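You operate a simulated robot arm through the tools that you are given. There is no shell and no other tool. Be economical: measure what you need, move in short steps, check, and stop when the job is done.

You run a simulated two-armed robot. Do the job below in one go: nothing can be reset, and whatever is moved stays where it is left.

Task
Hold the blue measuring cup on the top of the wide bench steady with one hand and put the white bag in it with the other.

It is judged by the outcome, as a careful person would: the job done as asked, and still so three seconds after it is handed in. It fails if anything else is knocked over, pushed out of place, dropped, spilled or broken.

Robot
Two 7-joint arms with two-finger parallel grippers on one trunk, on a base that drives. Base frame: it is fixed to the floor where the robot stands at the start and does not move with it; the origin is under the middle of the robot, x ahead of it, y to its left, z up; the surface under the hand at the start is at about z = 80. Lengths are in cm, angles in rad, forces in N, time in s.
The left shoulder is at the start at [6.2, 19.7, 107.9], the right one opposite. With the tool pointing down near the work surface each hand reaches from about 30 to 72 cm from the robot's upright axis, wherever it stands, measured 20 degrees to its own side. Places, roughly: blue measuring cup [300, -25, 100]. Payload 1.57 kg a hand.
Tool frame (each hand has its own): the origin (TCP) lies between the finger pads and is the grasp point; the fingertips stand 3 cm ahead of it; z points along the fingers, y is the line along which they close. The gripper opens to 11 cm. The fingers are 2.4 cm wide and 1.2 cm thick; the gripper's body (4.8 by 11.2 cm) begins 7.8 cm behind the TCP.
Orientation is told as [roll, pitch, yaw] about the base's x, y, z axes, in that order, counted from this pose: with the fingers straight down and closing along the base's y, the tool's x points along the base's -x, its y along +y and its z along -z.

Tools
- The arms move only by the tool apply_moves. It takes "left_increments", "right_increments" or both (then of equal length, played together; a hand with none holds still); each is a list of rows, each an object (a shift or turn left out is 0, a gripper value left out holds the last) with "travel": the shift along the tool's x, y, z in units of 500 mm (1.0 is 500 mm), a list of three; "delta_rot": the turn, a rotation vector about the tool's x, y, z in units of 90 degrees (1.0 is 90 degrees), a list of three; "grip": the closure in counts, from 0 (fully open) to 255 (shut). In form: [{"travel": [x, y, z], "delta_rot": [ax, ay, az], "grip": grip}, ...]. A call has 1 to 20 rows; each row is the pose to reach, as a shift and turn from the pose commanded when the call began, along the tool's axes at that moment. A call with a number of a shift or a turn outside -1 to 1 is refused whole. A row lasts 0.2 s, in which the tool goes at most 5 cm and 0.15 rad; a call with a longer step from one row to the next is refused whole, and so is a gripper value outside its range. A pose out of reach is approached as far as the arm can. The call stops where the force on the tool passes 40 N (or 10 N more than at its start, if that is more) or the arm is blocked; 0.2 s more then pass. Each finger travels about 7.2 cm/s and halts on what it meets, pressing with about 27 N; the grip force reading is that of the motor and also rises with nothing between the fingers. The clock runs only during rows and for 0.2 s after the last one: add rows that repeat a pose to give the fingers time. The reply holds the time, the measured pose of the TCP, the force on the tool along the base axes, the opening and the grip force, in the units named above and with some noise, with the torque about the TCP (base axes, N m) and any sound that the robot's microphone picked up.
- Cameras (640 x 400 px; columns grow to the right, rows downward): "scene" is now at [9.27, 0.88, 164.38]; the picture's right is [0.15, -0.99, 0.00], its down [-0.90, -0.13, -0.42] and it looks along [0.41, 0.06, -0.91] (base axes); focal length 270 px, centre (320, 200). "left" rides on the left gripper at [7, -1.6, -14.1] in its tool frame; the picture's right is [0.23, 0.97, 0.00], its down [-0.85, 0.20, -0.48] and it looks along [-0.47, 0.11, 0.88] (tool axes); focal length 222 px, centre (320, 200). "right" rides on the right gripper at [7, 1.6, -14.1] in its tool frame; the picture's right is [-0.23, 0.97, 0.00], its down [-0.85, -0.20, -0.48] and it looks along [-0.47, -0.11, 0.88] (tool axes); focal length 222 px, centre (320, 200). There is no depth. A picture from a camera that has moved, and an enlarged one, comes with that camera's place and axes in the base frame and with its lens.
- snapshot(camera): a new picture of that camera. No time passes.
- lift_body(by): slides the trunk up (or, below 0, down) by that many cm; the arms and the scene camera ride with it, the base frame stays. It gives what a move gives, with no picture.
- drive_base(legs): drives the robot by 1 to 6 legs, each [ahead, left, turn to the left] in cm, cm and rad, along the robot's own axes; the way and the turn of a leg run together, so that a leg with both is an arc; at most 150 cm and 3.142 rad a leg. The arms and the cameras ride along, it lands a little off, and it stops where it bumps. It gives what a move gives.
- head_to(pan, tilt): turns the head with the scene camera to pan (to the left, within 1.501 rad either way) and tilt (down, from -0.506 to 1.204), counted from straight ahead of the robot. It gives what a move gives.
- close_up(camera, box): a new picture of the part [left, top, right, bottom] of that camera's present view, enlarged. No time passes.
- close_job(): hands the job in; it is judged then, once.

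Go step by step. Nothing tells you exact positions but the pictures and the camera data: compare them with the known pose of the tool, close in by small moves and look again before you grip or let go. The budget is 120 turns and 108 pictures, counting those below and the enlarged ones. Unless the task says otherwise, let go and move clear before handing in.

The tools are called after "Request:" by a JSON object that holds its "name" and its "arguments". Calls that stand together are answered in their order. apply_moves: Moves the arms, as the interface text tells. Its arguments: {"type":"object","properties":{"left_increments":{"type":"array"},"right_increments":{"type":"array"}},"required":[]} The other tools are called the same way: lift_body (by) slides the trunk up or down; drive_base (legs) drives the base; head_to (pan, tilt) turns the head that bears the scene camera; snapshot (camera) takes a picture; close_up (camera, box) takes an enlarged picture of a part of a camera's view; close_job () hands the job in.

At the start:

```text
t: 0.0
left_ee_pos: [38.0, 24.23, 102.07]
left_ee_rot: [0.001, 0.003, -0.001]
left_ft_force: [-0.8, -0.2, -0.3]
left_wrist_torque: [-0.01, 0.03, 0.04]
left_gripper_width: 11.0
left_gripper_force: 0.0
right_ee_pos: [41.6, -17.28, 99.06]
right_ee_rot: [-0.002, 0.0, 0.0]
right_ft_force: [0.0, 0.5, 0.1]
right_wrist_torque: [-0.01, 0.01, 0.01]
right_gripper_width: 10.99
right_gripper_force: 0.1
trunk travel left (down, up): [-67.5, 31.5]
robot x, y, heading: [0.18, -0.09, -0.001]
head pan, tilt: [0.148, 1.138]
```

scene: 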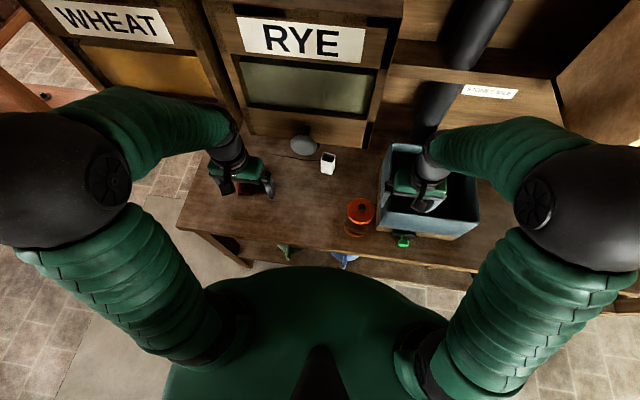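
right: 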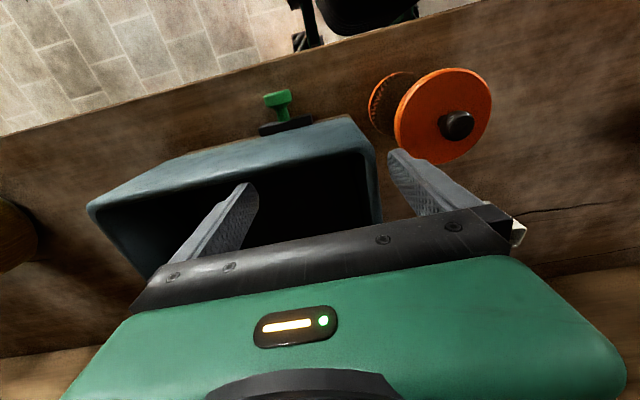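
left: 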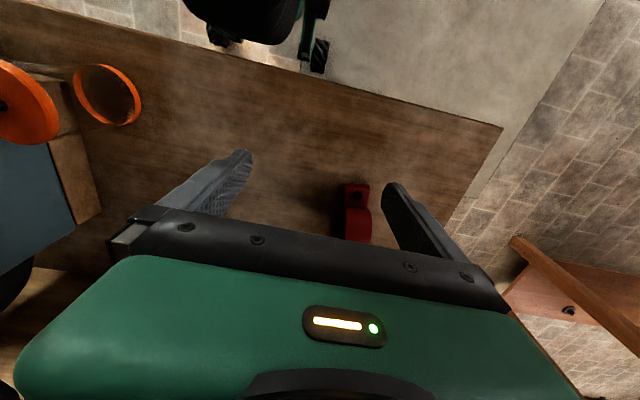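

I stand at a bench with a bin, an orange jar and a small white thing; the cup is some 3 m ahead. I'll look around with the head first.

Request:
{"name": "close_up", "arguments": {"camera": "scene", "box": [180, 100, 500, 300]}}

Request:
{"name": "head_to", "arguments": {"pan": 0, "tilt": 0.3}}

Request:
{"name": "snapshot", "arguments": {"camera": "scene"}}

```text
2.00 times, centred on (340, 200) of scene
camera zoom: at [9.27, 0.88, 164.38], right [0.15, -0.99, 0.0], down [-0.9, -0.13, -0.42], along [0.41, 0.06, -0.91], focal length 539 px, centre (280, 200)
```

zoom: 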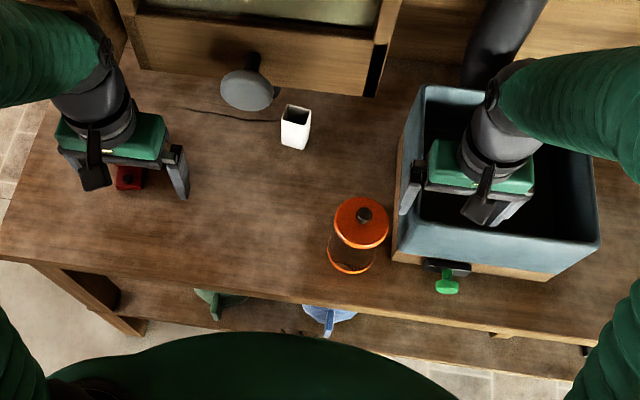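

```text
t: 1.2
left_ee_pos: [37.91, 24.16, 102.16]
left_ee_rot: [0.001, 0.0, 0.001]
left_ft_force: [0.2, -0.5, -0.1]
left_wrist_torque: [-0.02, -0.02, 0.05]
left_gripper_width: 10.98
left_gripper_force: 0.1
right_ee_pos: [41.46, -17.36, 99.04]
right_ee_rot: [0.001, 0.0, 0.001]
right_ft_force: [0.2, 0.2, -0.3]
right_wrist_torque: [-0.02, 0.01, -0.02]
right_gripper_width: 11.03
right_gripper_force: 0.0
trunk travel left (down, up): [-67.5, 31.5]
robot x, y, heading: [0.11, -0.14, -0.002]
head pan, tilt: [0.0, 0.3]
```

```text
103 pictures are left
camera scene: at [12.65, -0.01, 171.22], right [0.0, -1.0, 0.0], down [-0.3, 0.0, -0.95], along [0.95, 0.0, -0.3], focal length 270 px, centre (320, 200)
```

scene: 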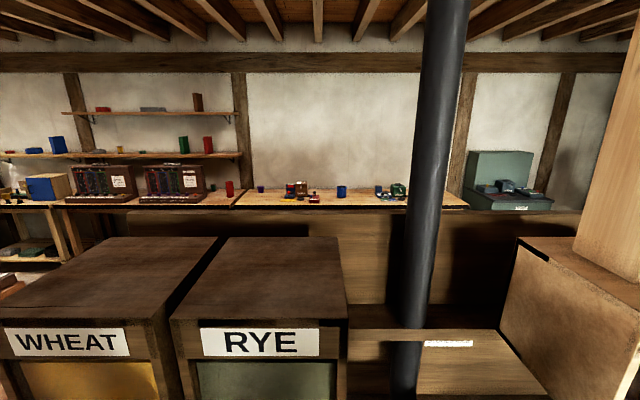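

The far wide bench has several blue items; I'll enlarge that and look back at the near white thing too.

Request:
{"name": "close_up", "arguments": {"camera": "scene", "box": [230, 170, 430, 220]}}

Request:
{"name": "close_up", "arguments": {"camera": "scene", "box": [0, 80, 250, 230]}}

Request:
{"name": "head_to", "arguments": {"pan": 0.0, "tilt": 1.0}}

Request:
{"name": "close_up", "arguments": {"camera": "scene", "box": [260, 120, 420, 220]}}

Request:
{"name": "snapshot", "arguments": {"camera": "scene"}}

```text
3.20 times, centred on (330, 195) of scene
camera zoom: at [12.65, -0.01, 171.22], right [0.0, -1.0, 0.0], down [-0.3, 0.0, -0.95], along [0.95, 0.0, -0.3], focal length 863 px, centre (288, 216)
```

zoom: 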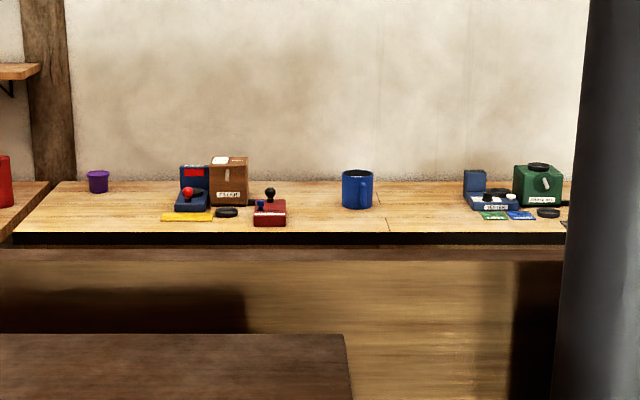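

```text
2.56 times, centred on (125, 155) of scene
camera zoom: at [12.65, -0.01, 171.22], right [0.0, -1.0, 0.0], down [-0.3, 0.0, -0.95], along [0.95, 0.0, -0.3], focal length 690 px, centre (819, 315)
```

zoom: 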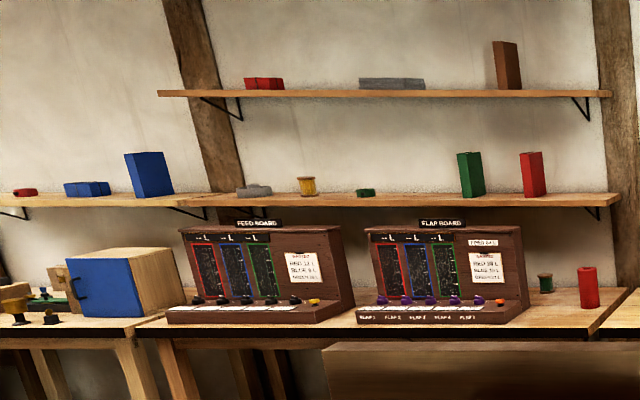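

```text
t: 2.2
left_ee_pos: [38.02, 24.19, 102.06]
left_ee_rot: [0.0, 0.0, 0.002]
left_ft_force: [-0.1, -0.8, -0.4]
left_wrist_torque: [0.01, 0.04, 0.01]
left_gripper_width: 11.0
left_gripper_force: 0.0
right_ee_pos: [41.29, -17.3, 98.92]
right_ee_rot: [0.0, 0.0, 0.001]
right_ft_force: [0.4, -0.3, 1.0]
right_wrist_torque: [-0.01, -0.02, 0.0]
right_gripper_width: 10.99
right_gripper_force: 0.1
trunk travel left (down, up): [-67.5, 31.5]
robot x, y, heading: [-0.2, -0.09, -0.002]
head pan, tilt: [0.0, 1.0]
```

```text
4.00 times, centred on (340, 170) of scene
camera zoom: at [10.26, -0.01, 165.29], right [0.0, -1.0, 0.0], down [-0.84, 0.0, -0.54], along [0.54, 0.0, -0.84], focal length 1079 px, centre (240, 320)
```

zoom: 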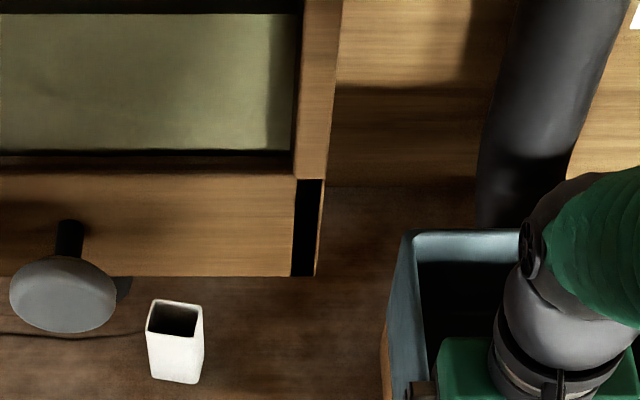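

```text
99 pictures are left
camera scene: at [10.26, -0.01, 165.29], right [0.0, -1.0, 0.0], down [-0.84, 0.0, -0.54], along [0.54, 0.0, -0.84], focal length 270 px, centre (320, 200)
```

scene: 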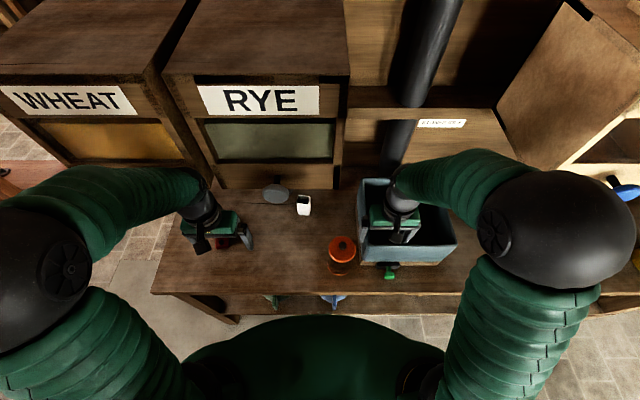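

The near white thing is an open square container, not clearly a bag; the blue mug on the far bench fits the cup. I'll search to both sides for a white bag.

Request:
{"name": "head_to", "arguments": {"pan": -1.0, "tilt": 0.5}}

Request:
{"name": "snapshot", "arguments": {"camera": "scene"}}

Request:
{"name": "head_to", "arguments": {"pan": 1.0, "tilt": 0.5}}

Request:
{"name": "snapshot", "arguments": {"camera": "scene"}}

```text
t: 3.5
left_ee_pos: [37.87, 24.17, 102.06]
left_ee_rot: [0.0, 0.0, 0.0]
left_ft_force: [0.0, 0.1, 0.3]
left_wrist_torque: [0.03, -0.01, -0.02]
left_gripper_width: 11.02
left_gripper_force: 0.0
right_ee_pos: [41.43, -17.34, 98.99]
right_ee_rot: [-0.001, 0.0, -0.001]
right_ft_force: [0.1, -1.2, -0.5]
right_wrist_torque: [0.0, 0.02, -0.02]
right_gripper_width: 11.01
right_gripper_force: 0.0
trunk travel left (down, up): [-67.5, 31.5]
robot x, y, heading: [0.24, -0.17, 0.001]
head pan, tilt: [-1.0, 0.499]
```

```text
98 pictures are left
camera scene: at [8.22, -7.67, 169.39], right [-0.84, -0.54, 0.0], down [-0.26, 0.4, -0.88], along [0.47, -0.74, -0.48], focal length 270 px, centre (320, 200)
```

scene: 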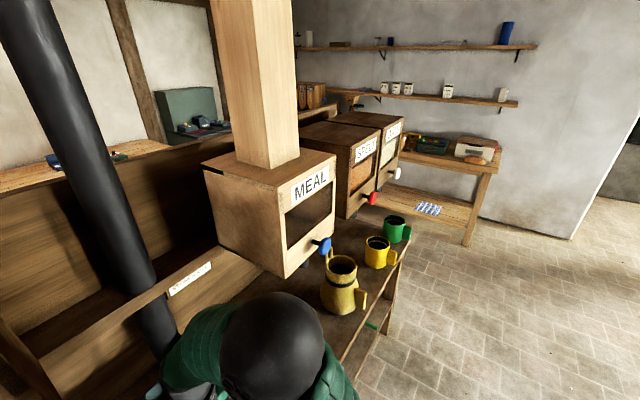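

```text
t: 5.4
left_ee_pos: [38.03, 24.09, 102.2]
left_ee_rot: [0.001, 0.001, 0.0]
left_ft_force: [-0.8, -0.2, -0.3]
left_wrist_torque: [0.02, 0.0, -0.01]
left_gripper_width: 10.98
left_gripper_force: 0.1
right_ee_pos: [41.3, -17.45, 98.99]
right_ee_rot: [-0.001, 0.0, -0.001]
right_ft_force: [1.0, -0.5, -0.1]
right_wrist_torque: [0.0, -0.01, -0.03]
right_gripper_width: 10.99
right_gripper_force: 0.0
trunk travel left (down, up): [-67.5, 31.5]
robot x, y, heading: [-0.16, -0.14, -0.002]
head pan, tilt: [1.0, 0.499]
```

```text
97 pictures are left
camera scene: at [8.22, 7.65, 169.39], right [0.84, -0.54, 0.0], down [-0.26, -0.4, -0.88], along [0.47, 0.74, -0.48], focal length 270 px, centre (320, 200)
```

scene: 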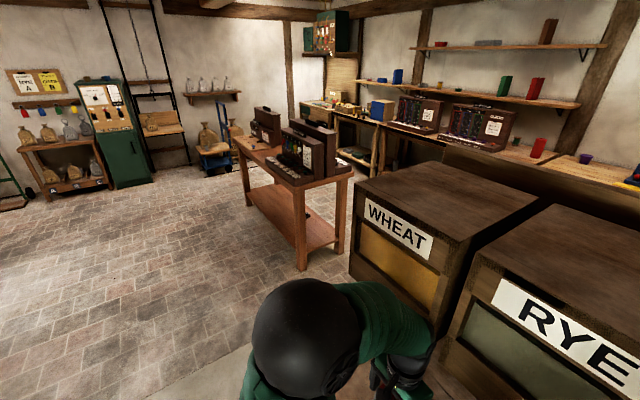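

There are bags at the left wall and white items on the right shelves; I'll enlarge both.

Request:
{"name": "close_up", "arguments": {"camera": "scene", "box": [0, 60, 250, 216]}}

Request:
{"name": "close_up", "arguments": {"camera": "scene", "box": [230, 60, 510, 235]}}

Request:
{"name": "head_to", "arguments": {"pan": -1.2, "tilt": 0.4}}

Request:
{"name": "close_up", "arguments": {"camera": "scene", "box": [160, 50, 480, 250]}}

Request:
{"name": "head_to", "arguments": {"pan": -1.5, "tilt": 0.5}}

Request:
{"name": "snapshot", "arguments": {"camera": "scene"}}

Request:
{"name": "head_to", "arguments": {"pan": 1.5, "tilt": 0.5}}

Request:
{"name": "snapshot", "arguments": {"camera": "scene"}}

```text
2.56 times, centred on (125, 138) of scene
camera zoom: at [8.22, 7.65, 169.39], right [0.84, -0.54, 0.0], down [-0.26, -0.4, -0.88], along [0.47, 0.74, -0.48], focal length 690 px, centre (819, 359)
```

zoom: 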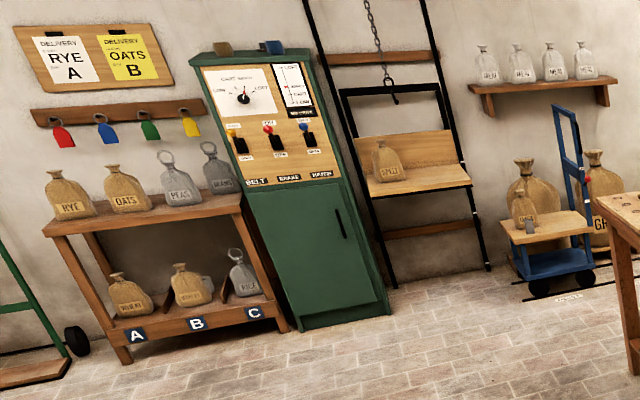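

```text
2.29 times, centred on (370, 148) of scene
camera zoom: at [8.22, 7.65, 169.39], right [0.84, -0.54, 0.0], down [-0.26, -0.4, -0.88], along [0.47, 0.74, -0.48], focal length 616 px, centre (206, 320)
```

zoom: 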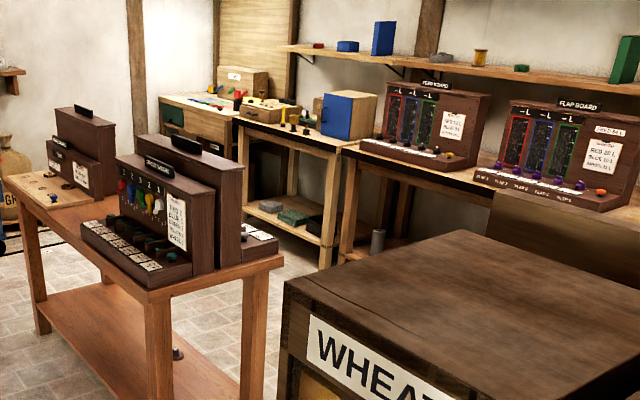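

```text
t: 7.5
left_ee_pos: [37.95, 23.94, 102.08]
left_ee_rot: [0.0, -0.001, -0.001]
left_ft_force: [0.3, 0.0, 0.5]
left_wrist_torque: [0.02, -0.02, 0.0]
left_gripper_width: 10.98
left_gripper_force: 0.0
right_ee_pos: [41.42, -17.43, 99.0]
right_ee_rot: [0.001, 0.001, 0.0]
right_ft_force: [0.3, 0.6, -0.2]
right_wrist_torque: [-0.01, 0.03, 0.0]
right_gripper_width: 11.01
right_gripper_force: 0.1
trunk travel left (down, up): [-67.5, 31.5]
robot x, y, heading: [0.12, 0.01, -0.001]
head pan, tilt: [-1.201, 0.4]
```

```text
2.00 times, centred on (320, 150) of scene
camera zoom: at [6.65, -8.65, 170.31], right [-0.93, -0.36, 0.0], down [-0.14, 0.36, -0.92], along [0.33, -0.86, -0.39], focal length 539 px, centre (320, 300)
```

zoom: 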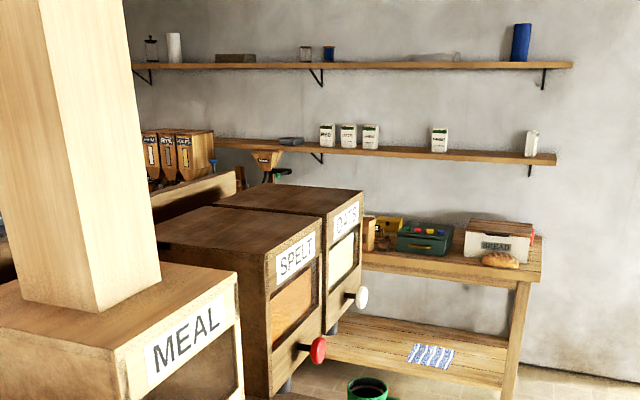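

```text
t: 8.3
left_ee_pos: [37.94, 24.11, 102.13]
left_ee_rot: [0.002, 0.0, 0.0]
left_ft_force: [-0.3, 0.1, 0.0]
left_wrist_torque: [0.02, 0.02, 0.01]
left_gripper_width: 11.0
left_gripper_force: 0.1
right_ee_pos: [41.38, -17.49, 99.04]
right_ee_rot: [0.002, -0.001, -0.001]
right_ft_force: [-0.3, -0.4, -0.8]
right_wrist_torque: [-0.03, -0.02, 0.02]
right_gripper_width: 11.02
right_gripper_force: 0.0
trunk travel left (down, up): [-67.5, 31.5]
robot x, y, heading: [0.01, -0.27, -0.002]
head pan, tilt: [-1.499, 0.499]
```

```text
93 pictures are left
camera scene: at [3.95, -9.09, 169.41], right [-1.0, -0.07, 0.0], down [-0.04, 0.48, -0.88], along [0.06, -0.88, -0.48], focal length 270 px, centre (320, 200)
```

scene: 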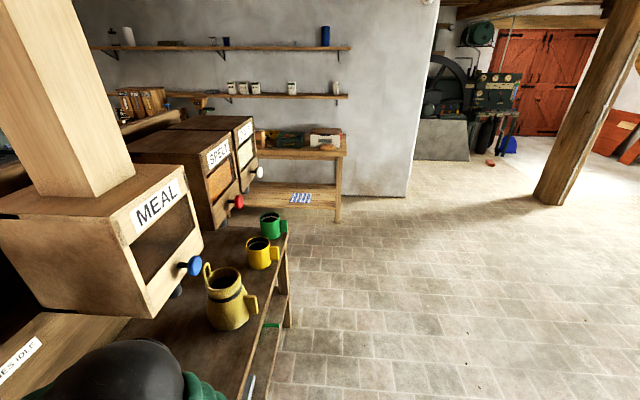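

```text
t: 10.9
left_ee_pos: [37.95, 24.03, 102.2]
left_ee_rot: [0.0, 0.0, 0.0]
left_ft_force: [-0.1, 0.1, 0.2]
left_wrist_torque: [-0.01, -0.02, 0.01]
left_gripper_width: 11.0
left_gripper_force: 0.1
right_ee_pos: [41.52, -17.37, 98.99]
right_ee_rot: [-0.001, 0.0, -0.002]
right_ft_force: [0.1, 0.4, 0.2]
right_wrist_torque: [0.01, 0.0, -0.01]
right_gripper_width: 11.01
right_gripper_force: 0.0
trunk travel left (down, up): [-67.5, 31.5]
robot x, y, heading: [-0.13, 0.08, 0.002]
head pan, tilt: [1.499, 0.499]
```

```text
92 pictures are left
camera scene: at [3.95, 9.08, 169.4], right [1.0, -0.07, 0.0], down [-0.04, -0.48, -0.88], along [0.06, 0.88, -0.48], focal length 270 px, centre (320, 200)
```

scene: 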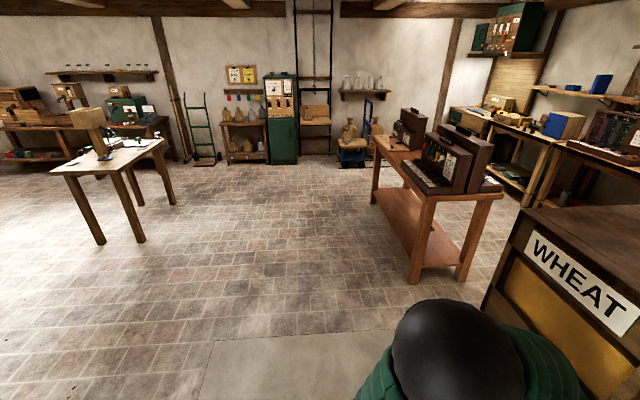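

The far bench holds a blue mug matching the cup's place. I'll inspect the near white object at higher magnification.

Request:
{"name": "head_to", "arguments": {"pan": 0, "tilt": 1.1}}

Request:
{"name": "close_up", "arguments": {"camera": "scene", "box": [270, 150, 334, 190]}}

Request:
{"name": "head_to", "arguments": {"pan": 0, "tilt": 0.25}}

Request:
{"name": "close_up", "arguments": {"camera": "scene", "box": [270, 180, 350, 230]}}

Request:
{"name": "close_up", "arguments": {"camera": "scene", "box": [350, 180, 430, 230]}}

```text
t: 12.5
left_ee_pos: [38.0, 24.05, 102.17]
left_ee_rot: [0.001, 0.0, 0.0]
left_ft_force: [-0.3, 1.0, -0.2]
left_wrist_torque: [-0.01, 0.0, 0.02]
left_gripper_width: 11.0
left_gripper_force: 0.1
right_ee_pos: [41.45, -17.38, 99.01]
right_ee_rot: [0.001, 0.001, 0.0]
right_ft_force: [0.5, -0.2, -0.9]
right_wrist_torque: [0.01, 0.01, 0.04]
right_gripper_width: 11.01
right_gripper_force: 0.0
trunk travel left (down, up): [-67.5, 31.5]
robot x, y, heading: [-0.05, -0.19, 0.002]
head pan, tilt: [0.0, 1.1]
```

```text
10.00 times, centred on (302, 170) of scene
camera zoom: at [9.6, -0.01, 164.62], right [0.0, -1.0, 0.0], down [-0.89, 0.0, -0.45], along [0.45, 0.0, -0.89], focal length 2697 px, centre (500, 500)
```

zoom: 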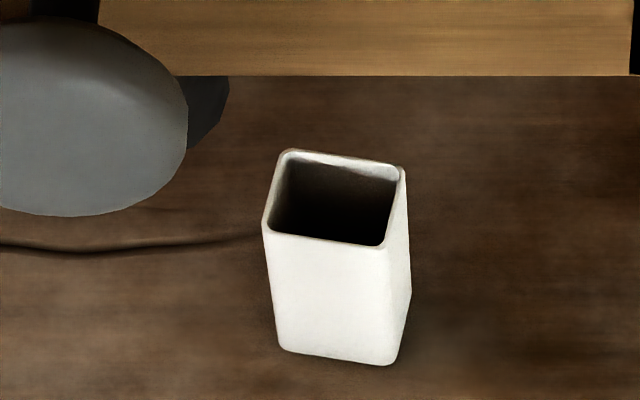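

```text
t: 13.7
left_ee_pos: [37.93, 24.14, 102.2]
left_ee_rot: [-0.001, 0.001, 0.001]
left_ft_force: [0.0, -0.4, -0.6]
left_wrist_torque: [-0.01, -0.02, 0.01]
left_gripper_width: 11.0
left_gripper_force: 0.0
right_ee_pos: [41.49, -17.26, 98.96]
right_ee_rot: [-0.002, 0.002, -0.002]
right_ft_force: [-0.2, 0.9, -0.2]
right_wrist_torque: [0.02, 0.0, -0.03]
right_gripper_width: 11.0
right_gripper_force: 0.0
trunk travel left (down, up): [-67.5, 31.5]
robot x, y, heading: [-0.1, 0.27, 0.001]
head pan, tilt: [0.0, 0.25]
```

```text
8.00 times, centred on (310, 205) of scene
camera zoom: at [12.64, -0.01, 171.69], right [0.0, -1.0, 0.0], down [-0.25, 0.0, -0.97], along [0.97, 0.0, -0.25], focal length 2158 px, centre (400, 160)
```

zoom: 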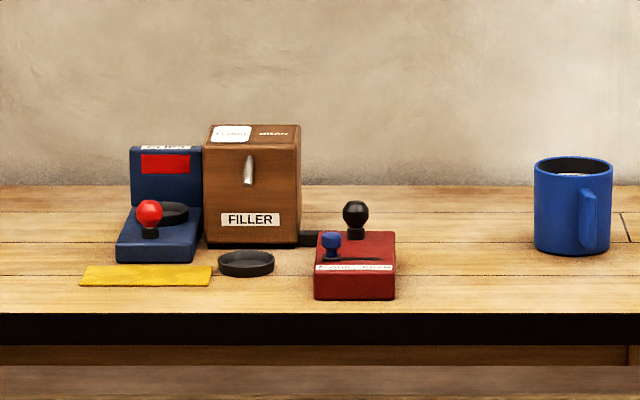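

```text
8.00 times, centred on (390, 205) of scene
camera zoom: at [12.64, -0.01, 171.69], right [0.0, -1.0, 0.0], down [-0.25, 0.0, -0.97], along [0.97, 0.0, -0.25], focal length 2158 px, centre (-240, 160)
```

zoom: 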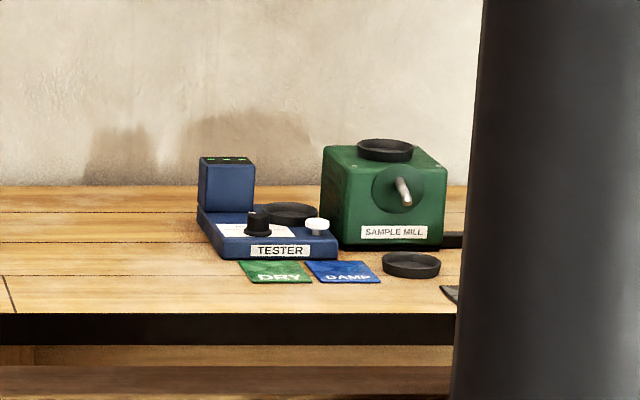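

The nearby white object looks like an open-topped paper bag. I'll check the right shelf's white items to rule them in or out.

Request:
{"name": "head_to", "arguments": {"pan": -1.3, "tilt": 0.3}}

Request:
{"name": "close_up", "arguments": {"camera": "scene", "box": [230, 80, 430, 205]}}

```text
t: 15.1
left_ee_pos: [38.05, 24.06, 102.13]
left_ee_rot: [0.001, 0.002, 0.001]
left_ft_force: [0.7, 0.8, 0.1]
left_wrist_torque: [0.02, 0.0, -0.02]
left_gripper_width: 11.0
left_gripper_force: 0.0
right_ee_pos: [41.6, -17.28, 98.96]
right_ee_rot: [0.0, -0.001, 0.0]
right_ft_force: [-0.4, -0.5, 0.1]
right_wrist_torque: [0.01, -0.01, 0.0]
right_gripper_width: 10.99
right_gripper_force: 0.0
trunk travel left (down, up): [-67.5, 31.5]
robot x, y, heading: [-0.08, 0.17, 0.002]
head pan, tilt: [-1.3, 0.3]
```

```text
3.20 times, centred on (330, 142) of scene
camera zoom: at [5.8, -9.01, 171.24], right [-0.96, -0.27, 0.0], down [-0.08, 0.28, -0.96], along [0.26, -0.92, -0.3], focal length 863 px, centre (288, 384)
```

zoom: 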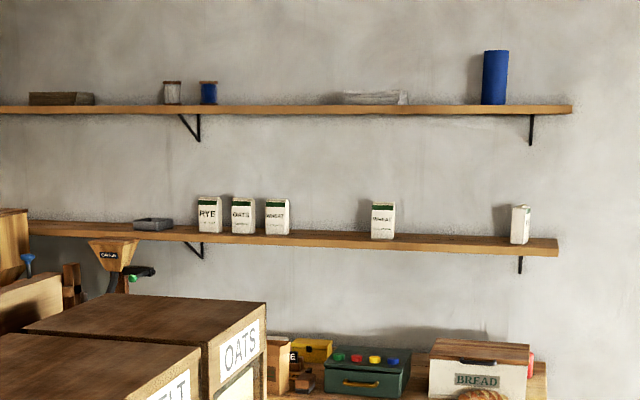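

The right shelf holds labelled cartons, so the plain open bag at about [59.8, 5.7, 80–88], roughly 4.2 x 3.5 cm, is the one. I'll bring the left hand above it and look.

Request:
{"name": "apply_moves", "arguments": {"left_increments": [{"travel": [-0.063, -0.053, 0], "grip": 80}, {"travel": [-0.126, -0.106, 0], "delta_rot": [0, 0, 0.02]}, {"travel": [-0.189, -0.159, 0], "delta_rot": [0, 0, 0.04]}, {"travel": [-0.252, -0.212, 0], "delta_rot": [0, 0, 0.06]}, {"travel": [-0.315, -0.265, 0], "delta_rot": [0, 0, 0.08]}, {"travel": [-0.378, -0.318, 0], "delta_rot": [0, 0, 0.089]}, {"travel": [-0.43, -0.368, 0], "delta_rot": [0, 0, 0.089]}]}}

Request:
{"name": "snapshot", "arguments": {"camera": "left"}}

Request:
{"name": "head_to", "arguments": {"pan": 0, "tilt": 1.0}}

Request:
{"name": "close_up", "arguments": {"camera": "scene", "box": [220, 120, 420, 245]}}

```text
t: 15.7
left_ee_pos: [40.31, 22.18, 102.11]
left_ee_rot: [-0.001, 0.007, 0.023]
left_ft_force: [0.7, 0.7, -0.6]
left_wrist_torque: [0.0, 0.01, 0.0]
left_gripper_width: 7.55
left_gripper_force: 0.0
right_ee_pos: [41.2, -16.85, 99.62]
right_ee_rot: [-0.008, -0.03, 0.011]
right_ft_force: [-0.7, -0.7, 0.5]
right_wrist_torque: [0.04, -0.01, -0.02]
right_gripper_width: 11.01
right_gripper_force: 0.0
trunk travel left (down, up): [-67.5, 31.5]
robot x, y, heading: [-0.06, 0.14, -0.001]
head pan, tilt: [-1.3, 0.3]
stopped in row 2 (right hand): the force on the tool passed its limit at 101 N (the readings are from after the stop); the commanded pose is now the measured one
```

```text
87 pictures are left
camera left: at [33.36, 20.65, 116.31], right [-0.25, 0.97, 0.0], down [0.85, 0.22, 0.47], along [0.46, 0.12, -0.88], focal length 222 px, centre (320, 200)
```

left: 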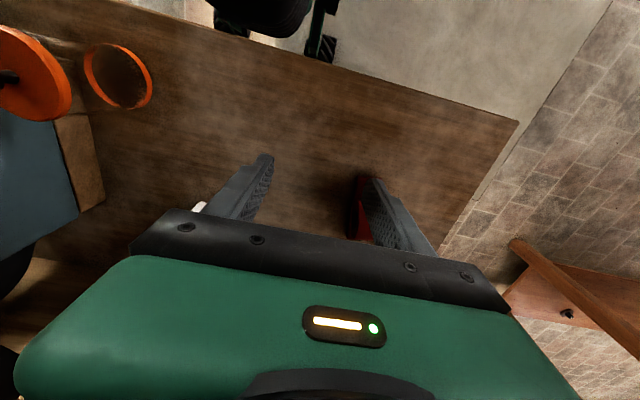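

```text
t: 17.1
left_ee_pos: [40.38, 22.31, 102.17]
left_ee_rot: [-0.005, 0.003, 0.016]
left_ft_force: [-0.6, 0.2, 0.2]
left_wrist_torque: [-0.02, 0.04, -0.06]
left_gripper_width: 7.57
left_gripper_force: 0.2
right_ee_pos: [41.04, -16.82, 99.7]
right_ee_rot: [-0.011, -0.03, 0.009]
right_ft_force: [0.5, 0.7, -0.1]
right_wrist_torque: [0.0, -0.01, -0.01]
right_gripper_width: 11.01
right_gripper_force: 0.1
trunk travel left (down, up): [-67.5, 31.5]
robot x, y, heading: [-0.08, 0.27, 0.005]
head pan, tilt: [0.0, 1.0]
```

```text
3.20 times, centred on (320, 182) of scene
camera zoom: at [8.11, 2.23, 165.39], right [0.0, -1.0, 0.01], down [-0.83, -0.01, -0.55], along [0.55, -0.01, -0.83], focal length 863 px, centre (320, 256)
```

zoom: 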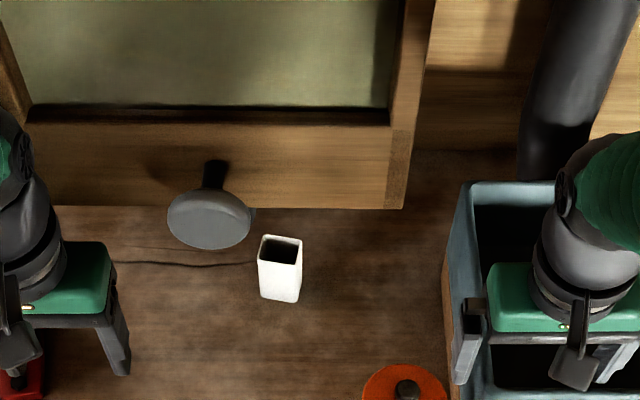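

The right hand unexpectedly hit something, likely the bin it straddles. I'll look through the right camera before raising it.

Request:
{"name": "snapshot", "arguments": {"camera": "right"}}

Request:
{"name": "snapshot", "arguments": {"camera": "scene"}}

```text
85 pictures are left
camera right: at [33.65, -15.06, 113.6], right [0.22, 0.98, 0.0], down [0.84, -0.19, 0.51], along [0.49, -0.11, -0.86], focal length 222 px, centre (320, 200)
```

right: 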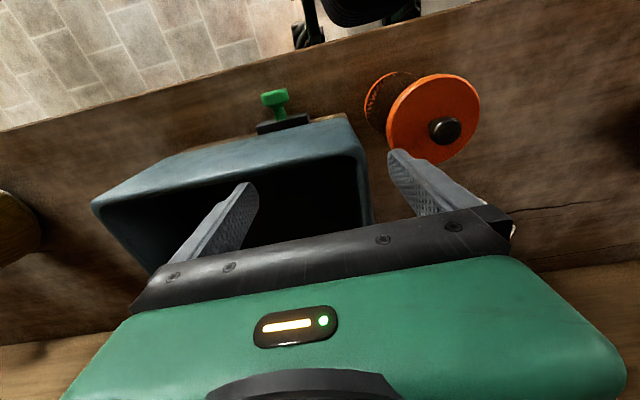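

```text
84 pictures are left
camera scene: at [8.11, 2.23, 165.39], right [0.0, -1.0, 0.01], down [-0.83, -0.01, -0.55], along [0.55, -0.01, -0.83], focal length 270 px, centre (320, 200)
```

scene: 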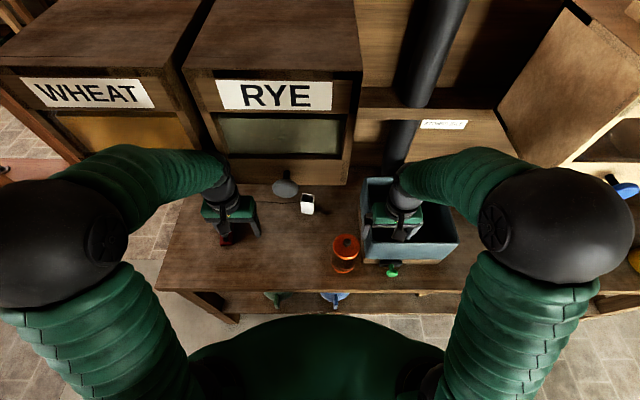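

Nothing looks displaced. I'll enlarge the right wrist area to find what touched.

Request:
{"name": "close_up", "arguments": {"camera": "scene", "box": [340, 110, 500, 290]}}

```text
2.22 times, centred on (420, 200) of scene
camera zoom: at [8.11, 2.23, 165.39], right [0.0, -1.0, 0.01], down [-0.83, -0.01, -0.55], along [0.55, -0.01, -0.83], focal length 599 px, centre (98, 200)
```

zoom: 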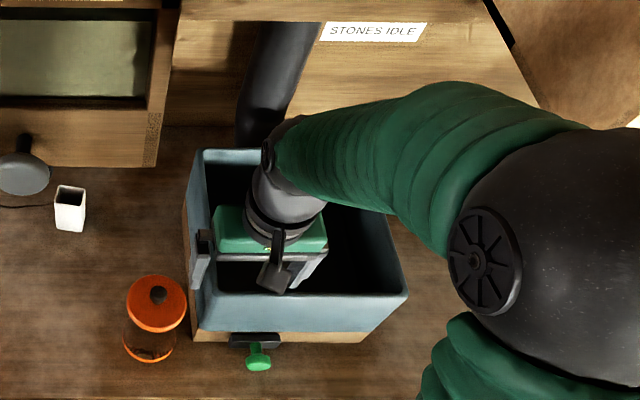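

The right fingertips hover right at the bin's rim height, so a slight sway made them touch. I'll raise the right hand straight up and slowly.

Request:
{"name": "apply_moves", "arguments": {"right_increments": [{"travel": [0, 0, -0.01]}, {"travel": [0, 0, -0.03]}, {"travel": [0, 0, -0.06]}, {"travel": [0, 0, -0.1]}, {"travel": [0, 0, -0.15]}, {"travel": [0, 0, -0.2]}, {"travel": [0, 0, -0.25]}, {"travel": [0, 0, -0.3]}]}}

Request:
{"name": "snapshot", "arguments": {"camera": "scene"}}

```text
t: 18.9
left_ee_pos: [40.36, 22.32, 102.23]
left_ee_rot: [-0.003, 0.004, 0.016]
left_ft_force: [-0.3, 0.0, 0.6]
left_wrist_torque: [0.02, 0.04, 0.0]
left_gripper_width: 7.55
left_gripper_force: 0.1
right_ee_pos: [40.65, -16.44, 114.63]
right_ee_rot: [-0.011, -0.031, 0.008]
right_ft_force: [-0.3, -0.1, -0.5]
right_wrist_torque: [-0.01, -0.01, -0.01]
right_gripper_width: 10.99
right_gripper_force: 0.0
trunk travel left (down, up): [-67.5, 31.5]
robot x, y, heading: [-0.14, 0.33, 0.007]
head pan, tilt: [0.0, 1.0]
```

```text
82 pictures are left
camera scene: at [8.07, 2.25, 165.39], right [0.0, -1.0, 0.01], down [-0.83, -0.01, -0.55], along [0.55, -0.01, -0.83], focal length 270 px, centre (320, 200)
```

scene: 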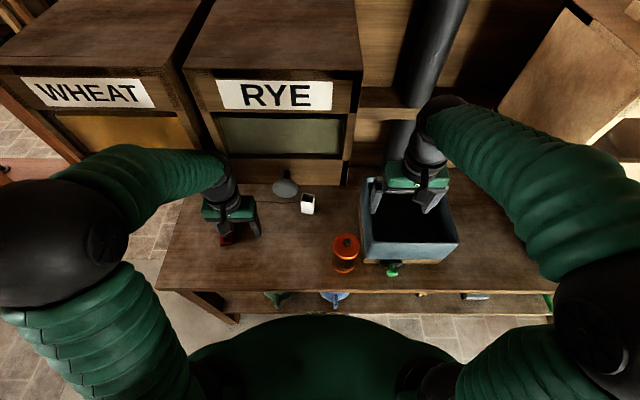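

The right hand is clear with everything in place. Now the left hand goes above the bag.

Request:
{"name": "apply_moves", "arguments": {"left_increments": [{"travel": [-0.03, -0.025, 0], "grip": 80}, {"travel": [-0.08, -0.07, 0], "delta_rot": [0, 0, 0.02]}, {"travel": [-0.13, -0.12, 0], "delta_rot": [0, 0, 0.04]}, {"travel": [-0.19, -0.17, 0], "delta_rot": [0, 0, 0.06]}, {"travel": [-0.25, -0.22, 0], "delta_rot": [0, 0, 0.08]}, {"travel": [-0.31, -0.27, 0], "delta_rot": [0, 0, 0.1]}, {"travel": [-0.36, -0.31, 0], "delta_rot": [0, 0, 0.1]}, {"travel": [-0.385, -0.332, 0], "delta_rot": [0, 0, 0.1]}, {"travel": [-0.385, -0.332, 0], "delta_rot": [0, 0, 0.1]}]}}

Request:
{"name": "snapshot", "arguments": {"camera": "left"}}

Request:
{"name": "snapshot", "arguments": {"camera": "scene"}}

```text
t: 20.3
left_ee_pos: [34.75, 23.69, 101.22]
left_ee_rot: [-0.021, 0.228, -0.072]
left_ft_force: [-3.0, 0.7, 0.6]
left_wrist_torque: [-0.03, -0.29, 0.03]
left_gripper_width: 7.55
left_gripper_force: 0.2
right_ee_pos: [32.7, -5.87, 119.34]
right_ee_rot: [-0.017, -0.104, 0.102]
right_ft_force: [1.9, -1.2, -2.0]
right_wrist_torque: [0.17, 0.12, 0.05]
right_gripper_width: 11.02
right_gripper_force: 0.0
trunk travel left (down, up): [-67.5, 31.5]
robot x, y, heading: [-2.85, 5.56, 0.093]
head pan, tilt: [0.0, 1.0]
stopped in row 6 (right hand): the arm was blocked; the commanded pose is now the measured one
```

```text
81 pictures are left
camera left: at [31.08, 22.67, 116.4], right [-0.16, 0.99, 0.03], down [0.95, 0.14, 0.27], along [0.26, 0.07, -0.96], focal length 222 px, centre (320, 200)
```

left: 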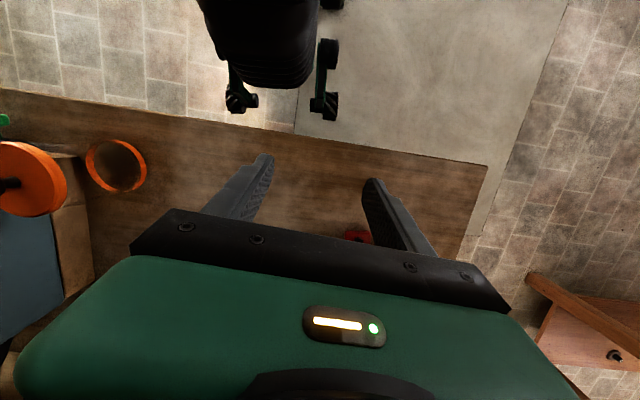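

```text
80 pictures are left
camera scene: at [-14.9, 6.25, 168.0], right [0.09, -1.0, 0.01], down [-0.76, -0.08, -0.65], along [0.64, 0.05, -0.76], focal length 270 px, centre (320, 200)
```

scene: 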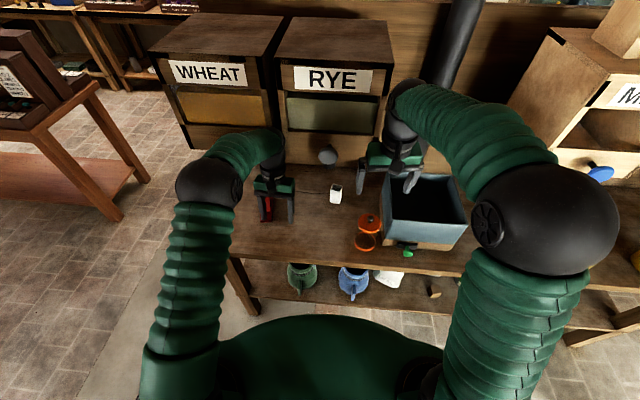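

The left arm is pushing on something and has tilted and shoved the robot back. I'll look closely at where it touches before undoing it; I also see a white thing on the lower shelf.

Request:
{"name": "close_up", "arguments": {"camera": "scene", "box": [180, 60, 400, 220]}}

Request:
{"name": "close_up", "arguments": {"camera": "scene", "box": [260, 240, 460, 320]}}

```text
2.50 times, centred on (290, 140) of scene
camera zoom: at [-14.9, 6.25, 168.0], right [0.09, -1.0, 0.01], down [-0.76, -0.08, -0.65], along [0.64, 0.05, -0.76], focal length 674 px, centre (395, 350)
```

zoom: 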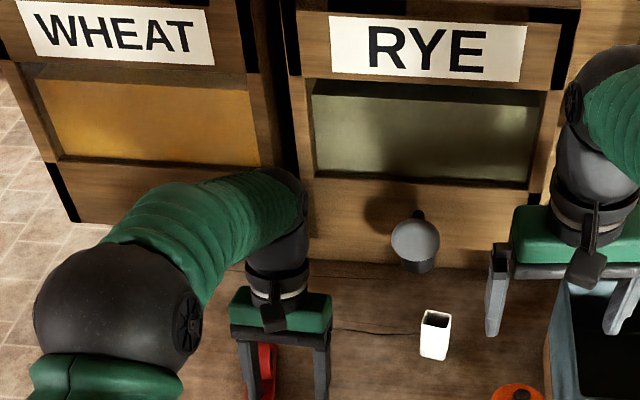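

```text
3.20 times, centred on (360, 280) of scene
camera zoom: at [-14.9, 6.25, 168.0], right [0.09, -1.0, 0.01], down [-0.76, -0.08, -0.65], along [0.64, 0.05, -0.76], focal length 863 px, centre (192, -56)
```

zoom: 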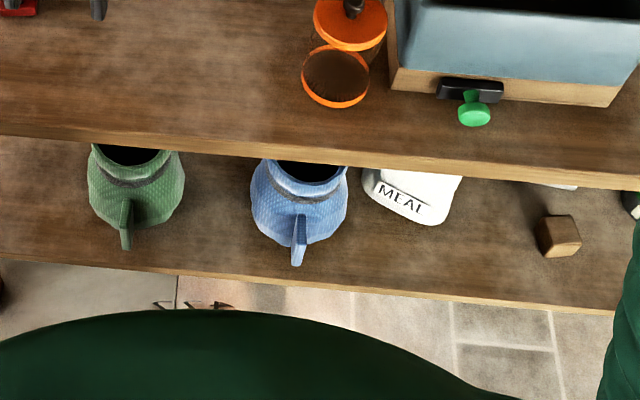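

I see now that the bins overhang the bench (lower edge near x≈48, z≈110) and the left wrist pressed into one. I'll draw the left hand back slowly so the robot settles.

Request:
{"name": "apply_moves", "arguments": {"left_increments": [{"travel": [0.03, 0, 0]}, {"travel": [0.06, 0, 0]}, {"travel": [0.09, 0, 0]}, {"travel": [0.12, 0, 0]}, {"travel": [0.15, 0, 0]}, {"travel": [0.15, 0, 0]}, {"travel": [0.15, 0, 0]}]}}

Request:
{"name": "snapshot", "arguments": {"camera": "scene"}}

```text
t: 20.6
left_ee_pos: [31.15, 26.96, 98.42]
left_ee_rot: [-0.013, 0.384, -0.049]
left_ft_force: [1.4, -2.3, 0.2]
left_wrist_torque: [0.15, 0.1, -0.06]
left_gripper_width: 7.58
left_gripper_force: 0.1
right_ee_pos: [35.54, -3.09, 116.24]
right_ee_rot: [0.029, -0.003, 0.177]
right_ft_force: [-0.3, 5.1, -1.6]
right_wrist_torque: [-0.49, 0.01, -0.01]
right_gripper_width: 11.01
right_gripper_force: 0.1
trunk travel left (down, up): [-67.5, 31.5]
robot x, y, heading: [-3.95, 9.67, 0.175]
head pan, tilt: [0.0, 1.0]
stopped in row 1 (left hand): the arm was blocked; the commanded pose is now the measured one
```

```text
77 pictures are left
camera scene: at [-14.78, 3.72, 167.61], right [0.17, -0.98, -0.02], down [-0.75, -0.12, -0.65], along [0.63, 0.13, -0.76], focal length 270 px, centre (320, 200)
```

scene: 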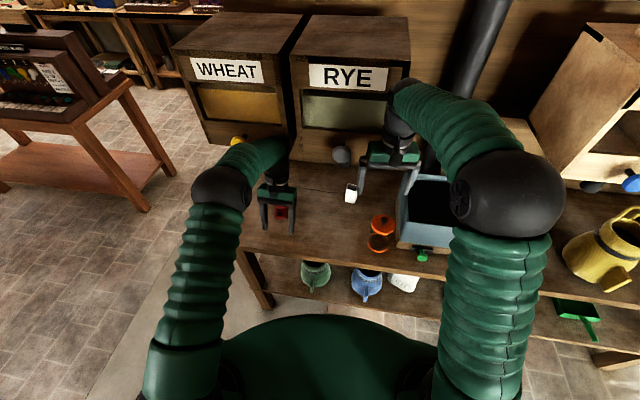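

The robot is in mid-sway; I'll let a little time pass with a small head move and re-read the state.

Request:
{"name": "head_to", "arguments": {"pan": 0.05, "tilt": 0.95}}

Request:
{"name": "snapshot", "arguments": {"camera": "scene"}}

```text
t: 21.2
left_ee_pos: [31.47, 27.94, 98.14]
left_ee_rot: [-0.016, 0.377, -0.045]
left_ft_force: [-0.6, 0.8, -0.2]
left_wrist_torque: [-0.01, -0.02, 0.03]
left_gripper_width: 7.56
left_gripper_force: 0.1
right_ee_pos: [35.34, -2.59, 116.59]
right_ee_rot: [0.021, -0.016, 0.17]
right_ft_force: [-0.4, -0.5, 0.2]
right_wrist_torque: [-0.04, 0.03, -0.02]
right_gripper_width: 11.0
right_gripper_force: 0.1
trunk travel left (down, up): [-67.5, 31.5]
robot x, y, heading: [-3.16, 9.58, 0.167]
head pan, tilt: [0.051, 0.949]
```

```text
76 pictures are left
camera scene: at [-15.05, 5.55, 167.79], right [0.21, -0.98, -0.01], down [-0.71, -0.15, -0.69], along [0.67, 0.15, -0.73], focal length 270 px, centre (320, 200)
```

scene: 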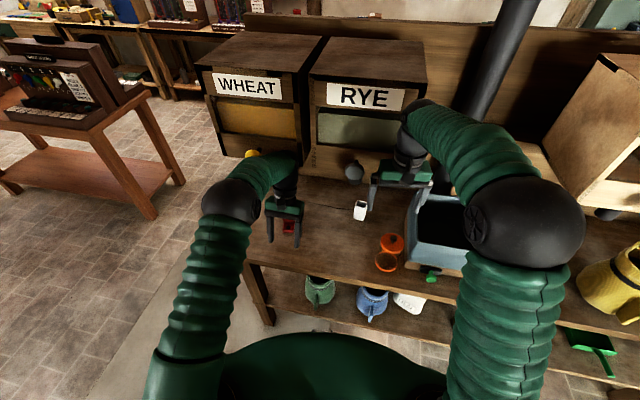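

The state is stable but the robot still leans back off the bins. I'll reverse the base a little so it settles.

Request:
{"name": "drive_base", "arguments": {"legs": [[-10, 0, 0]]}}

Request:
{"name": "snapshot", "arguments": {"camera": "scene"}}

```text
t: 22.0
left_ee_pos: [25.79, 31.24, 92.73]
left_ee_rot: [-0.12, 0.671, -0.172]
left_ft_force: [-1.3, -0.2, 1.6]
left_wrist_torque: [0.06, -0.16, -0.07]
left_gripper_width: 7.54
left_gripper_force: 0.0
right_ee_pos: [33.7, -0.23, 111.91]
right_ee_rot: [0.017, 0.297, 0.173]
right_ft_force: [-0.4, 0.3, -0.7]
right_wrist_torque: [0.0, -0.05, -0.02]
right_gripper_width: 11.02
right_gripper_force: 0.0
trunk travel left (down, up): [-67.5, 31.5]
robot x, y, heading: [-5.88, 10.53, 0.178]
head pan, tilt: [0.051, 0.949]
stopped in leg 1: the robot was blocked; the commanded pose is now the measured one
```

```text
75 pictures are left
camera scene: at [-16.55, 7.65, 167.9], right [0.22, -0.97, 0.0], down [-0.71, -0.16, -0.68], along [0.67, 0.15, -0.73], focal length 270 px, centre (320, 200)
```

scene: 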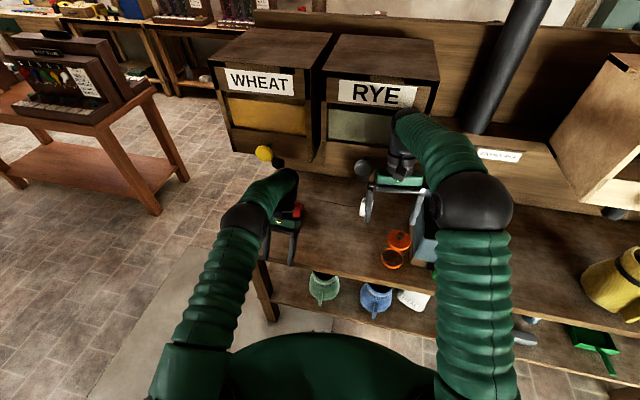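

Reversing is blocked as well, so a wrist may be caught on a bin knob. I'll enlarge both wrists.

Request:
{"name": "close_up", "arguments": {"camera": "scene", "box": [320, 90, 480, 250]}}

Request:
{"name": "close_up", "arguments": {"camera": "scene", "box": [210, 130, 340, 280]}}

Request:
{"name": "snapshot", "arguments": {"camera": "right"}}

Request:
{"name": "snapshot", "arguments": {"camera": "left"}}

```text
2.50 times, centred on (400, 170) of scene
camera zoom: at [-16.55, 7.65, 167.9], right [0.22, -0.97, 0.0], down [-0.71, -0.16, -0.68], along [0.67, 0.15, -0.73], focal length 674 px, centre (120, 275)
```

zoom: 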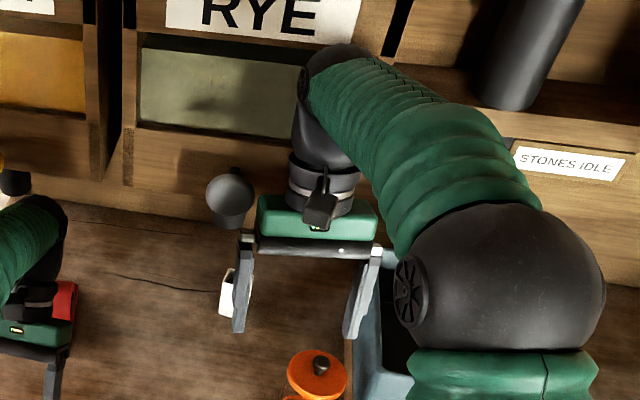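

```text
2.67 times, centred on (275, 205) of scene
camera zoom: at [-16.55, 7.65, 167.9], right [0.22, -0.97, 0.0], down [-0.71, -0.16, -0.68], along [0.67, 0.15, -0.73], focal length 719 px, centre (440, 187)
```

zoom: 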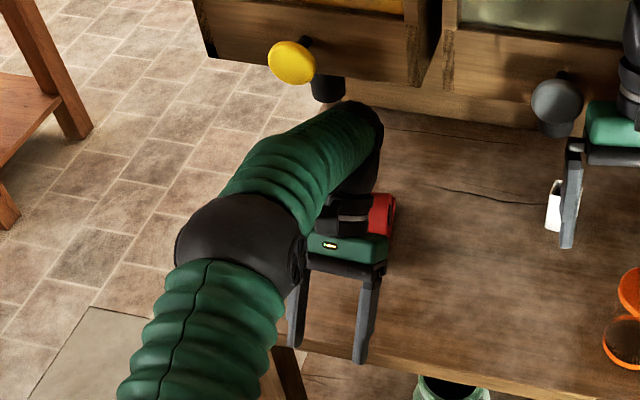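

```text
72 pictures are left
camera right: at [30.93, 0.52, 127.58], right [0.05, 1.0, -0.05], down [0.98, -0.04, 0.2], along [0.2, -0.06, -0.98], focal length 222 px, centre (320, 200)
```

right: 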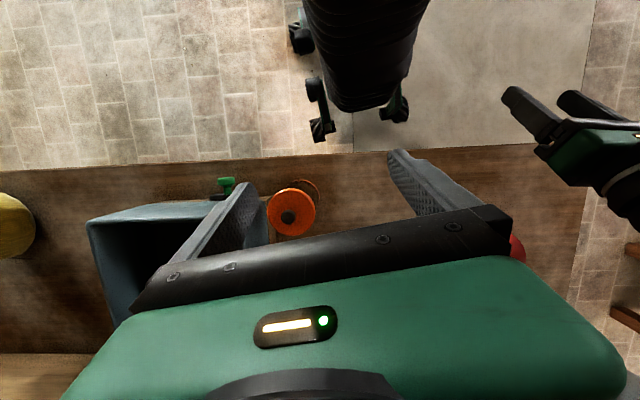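

```text
71 pictures are left
camera left: at [29.07, 30.8, 108.14], right [-0.08, 1.0, 0.05], down [0.98, 0.09, -0.18], along [-0.18, 0.03, -0.98], focal length 222 px, centre (320, 200)
```

left: 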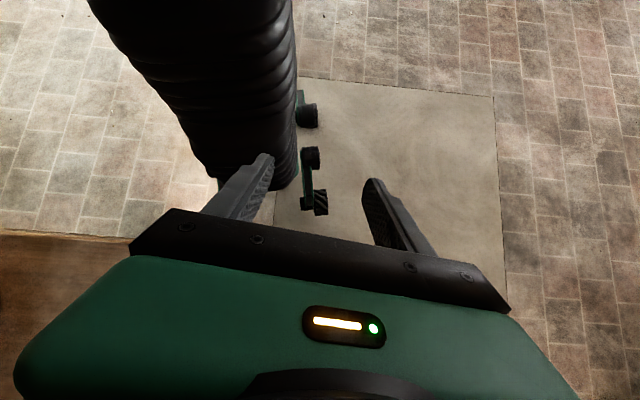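

The right wrist is now against the RYE bin's face, the left hand is free. I'll draw the right hand back towards the robot in small steps.

Request:
{"name": "apply_moves", "arguments": {"right_increments": [{"travel": [0.02, 0, 0]}, {"travel": [0.04, 0, 0]}, {"travel": [0.06, 0, 0]}, {"travel": [0.09, 0, 0]}, {"travel": [0.12, 0, 0]}, {"travel": [0.15, 0, 0]}, {"travel": [0.18, 0, 0]}]}}

Request:
{"name": "snapshot", "arguments": {"camera": "scene"}}

```text
t: 22.3
left_ee_pos: [23.24, 28.36, 90.58]
left_ee_rot: [-0.22, 0.791, -0.348]
left_ft_force: [0.7, -2.0, -0.4]
left_wrist_torque: [0.18, 0.03, -0.22]
left_gripper_width: 7.53
left_gripper_force: 0.0
right_ee_pos: [30.55, -2.24, 111.45]
right_ee_rot: [0.006, 0.431, 0.139]
right_ft_force: [0.1, 0.1, 0.2]
right_wrist_torque: [0.0, 0.0, -0.01]
right_gripper_width: 11.01
right_gripper_force: 0.0
trunk travel left (down, up): [-67.5, 31.5]
robot x, y, heading: [-6.04, 7.02, 0.118]
head pan, tilt: [0.051, 0.949]
stopped in row 1 (left hand): the arm was blocked; the commanded pose is now the measured one
```

```text
70 pictures are left
camera scene: at [-19.43, 12.05, 167.99], right [0.16, -0.99, 0.04], down [-0.71, -0.15, -0.69], along [0.69, 0.08, -0.72], focal length 270 px, centre (320, 200)
```

scene: 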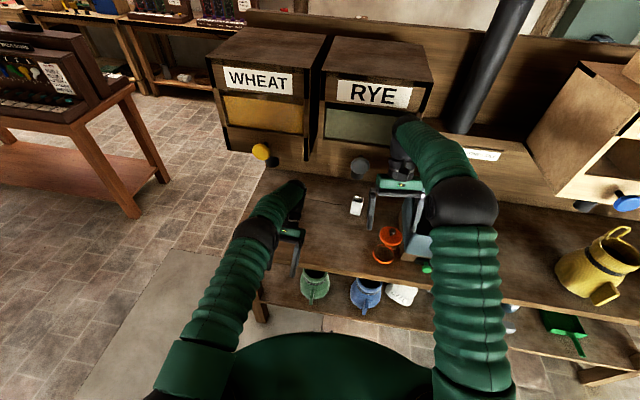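

The robot is still settling and each stop freezes it mid-way. I'll let time pass again and read the state.

Request:
{"name": "head_to", "arguments": {"pan": 0.3, "tilt": 0.9}}

Request:
{"name": "snapshot", "arguments": {"camera": "scene"}}

Request:
{"name": "snapshot", "arguments": {"camera": "right"}}

```text
t: 23.1
left_ee_pos: [22.87, 29.63, 90.89]
left_ee_rot: [-0.212, 0.786, -0.32]
left_ft_force: [0.0, -0.3, -0.3]
left_wrist_torque: [0.02, 0.01, -0.02]
left_gripper_width: 7.51
left_gripper_force: 0.1
right_ee_pos: [30.79, -1.85, 111.46]
right_ee_rot: [0.011, 0.426, 0.144]
right_ft_force: [0.6, -0.3, -0.1]
right_wrist_torque: [-0.02, 0.0, 0.02]
right_gripper_width: 11.01
right_gripper_force: 0.0
trunk travel left (down, up): [-67.5, 31.5]
robot x, y, heading: [-5.35, 8.74, 0.137]
head pan, tilt: [0.3, 0.901]
```

```text
69 pictures are left
camera scene: at [-20.3, 13.11, 168.12], right [0.42, -0.9, 0.07], down [-0.61, -0.34, -0.72], along [0.67, 0.26, -0.69], focal length 270 px, centre (320, 200)
```

scene: 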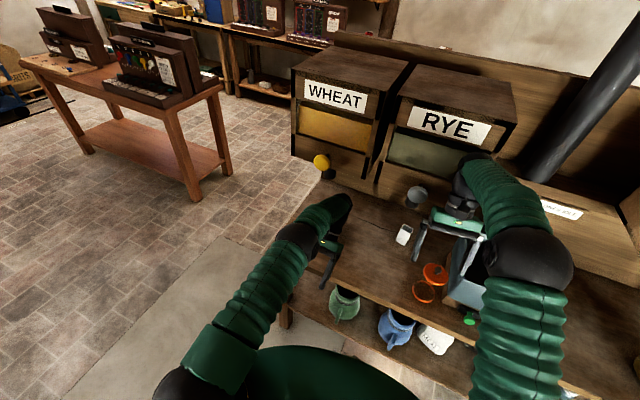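

```text
68 pictures are left
camera right: at [30.05, -0.58, 127.18], right [0.07, 0.99, -0.09], down [0.99, -0.06, 0.08], along [0.08, -0.09, -0.99], focal length 222 px, centre (320, 200)
```

right: 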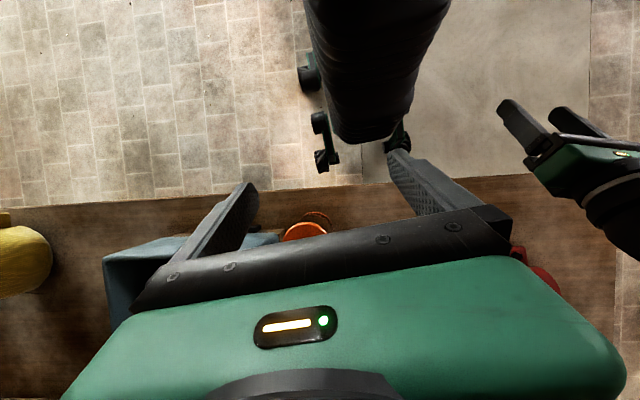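

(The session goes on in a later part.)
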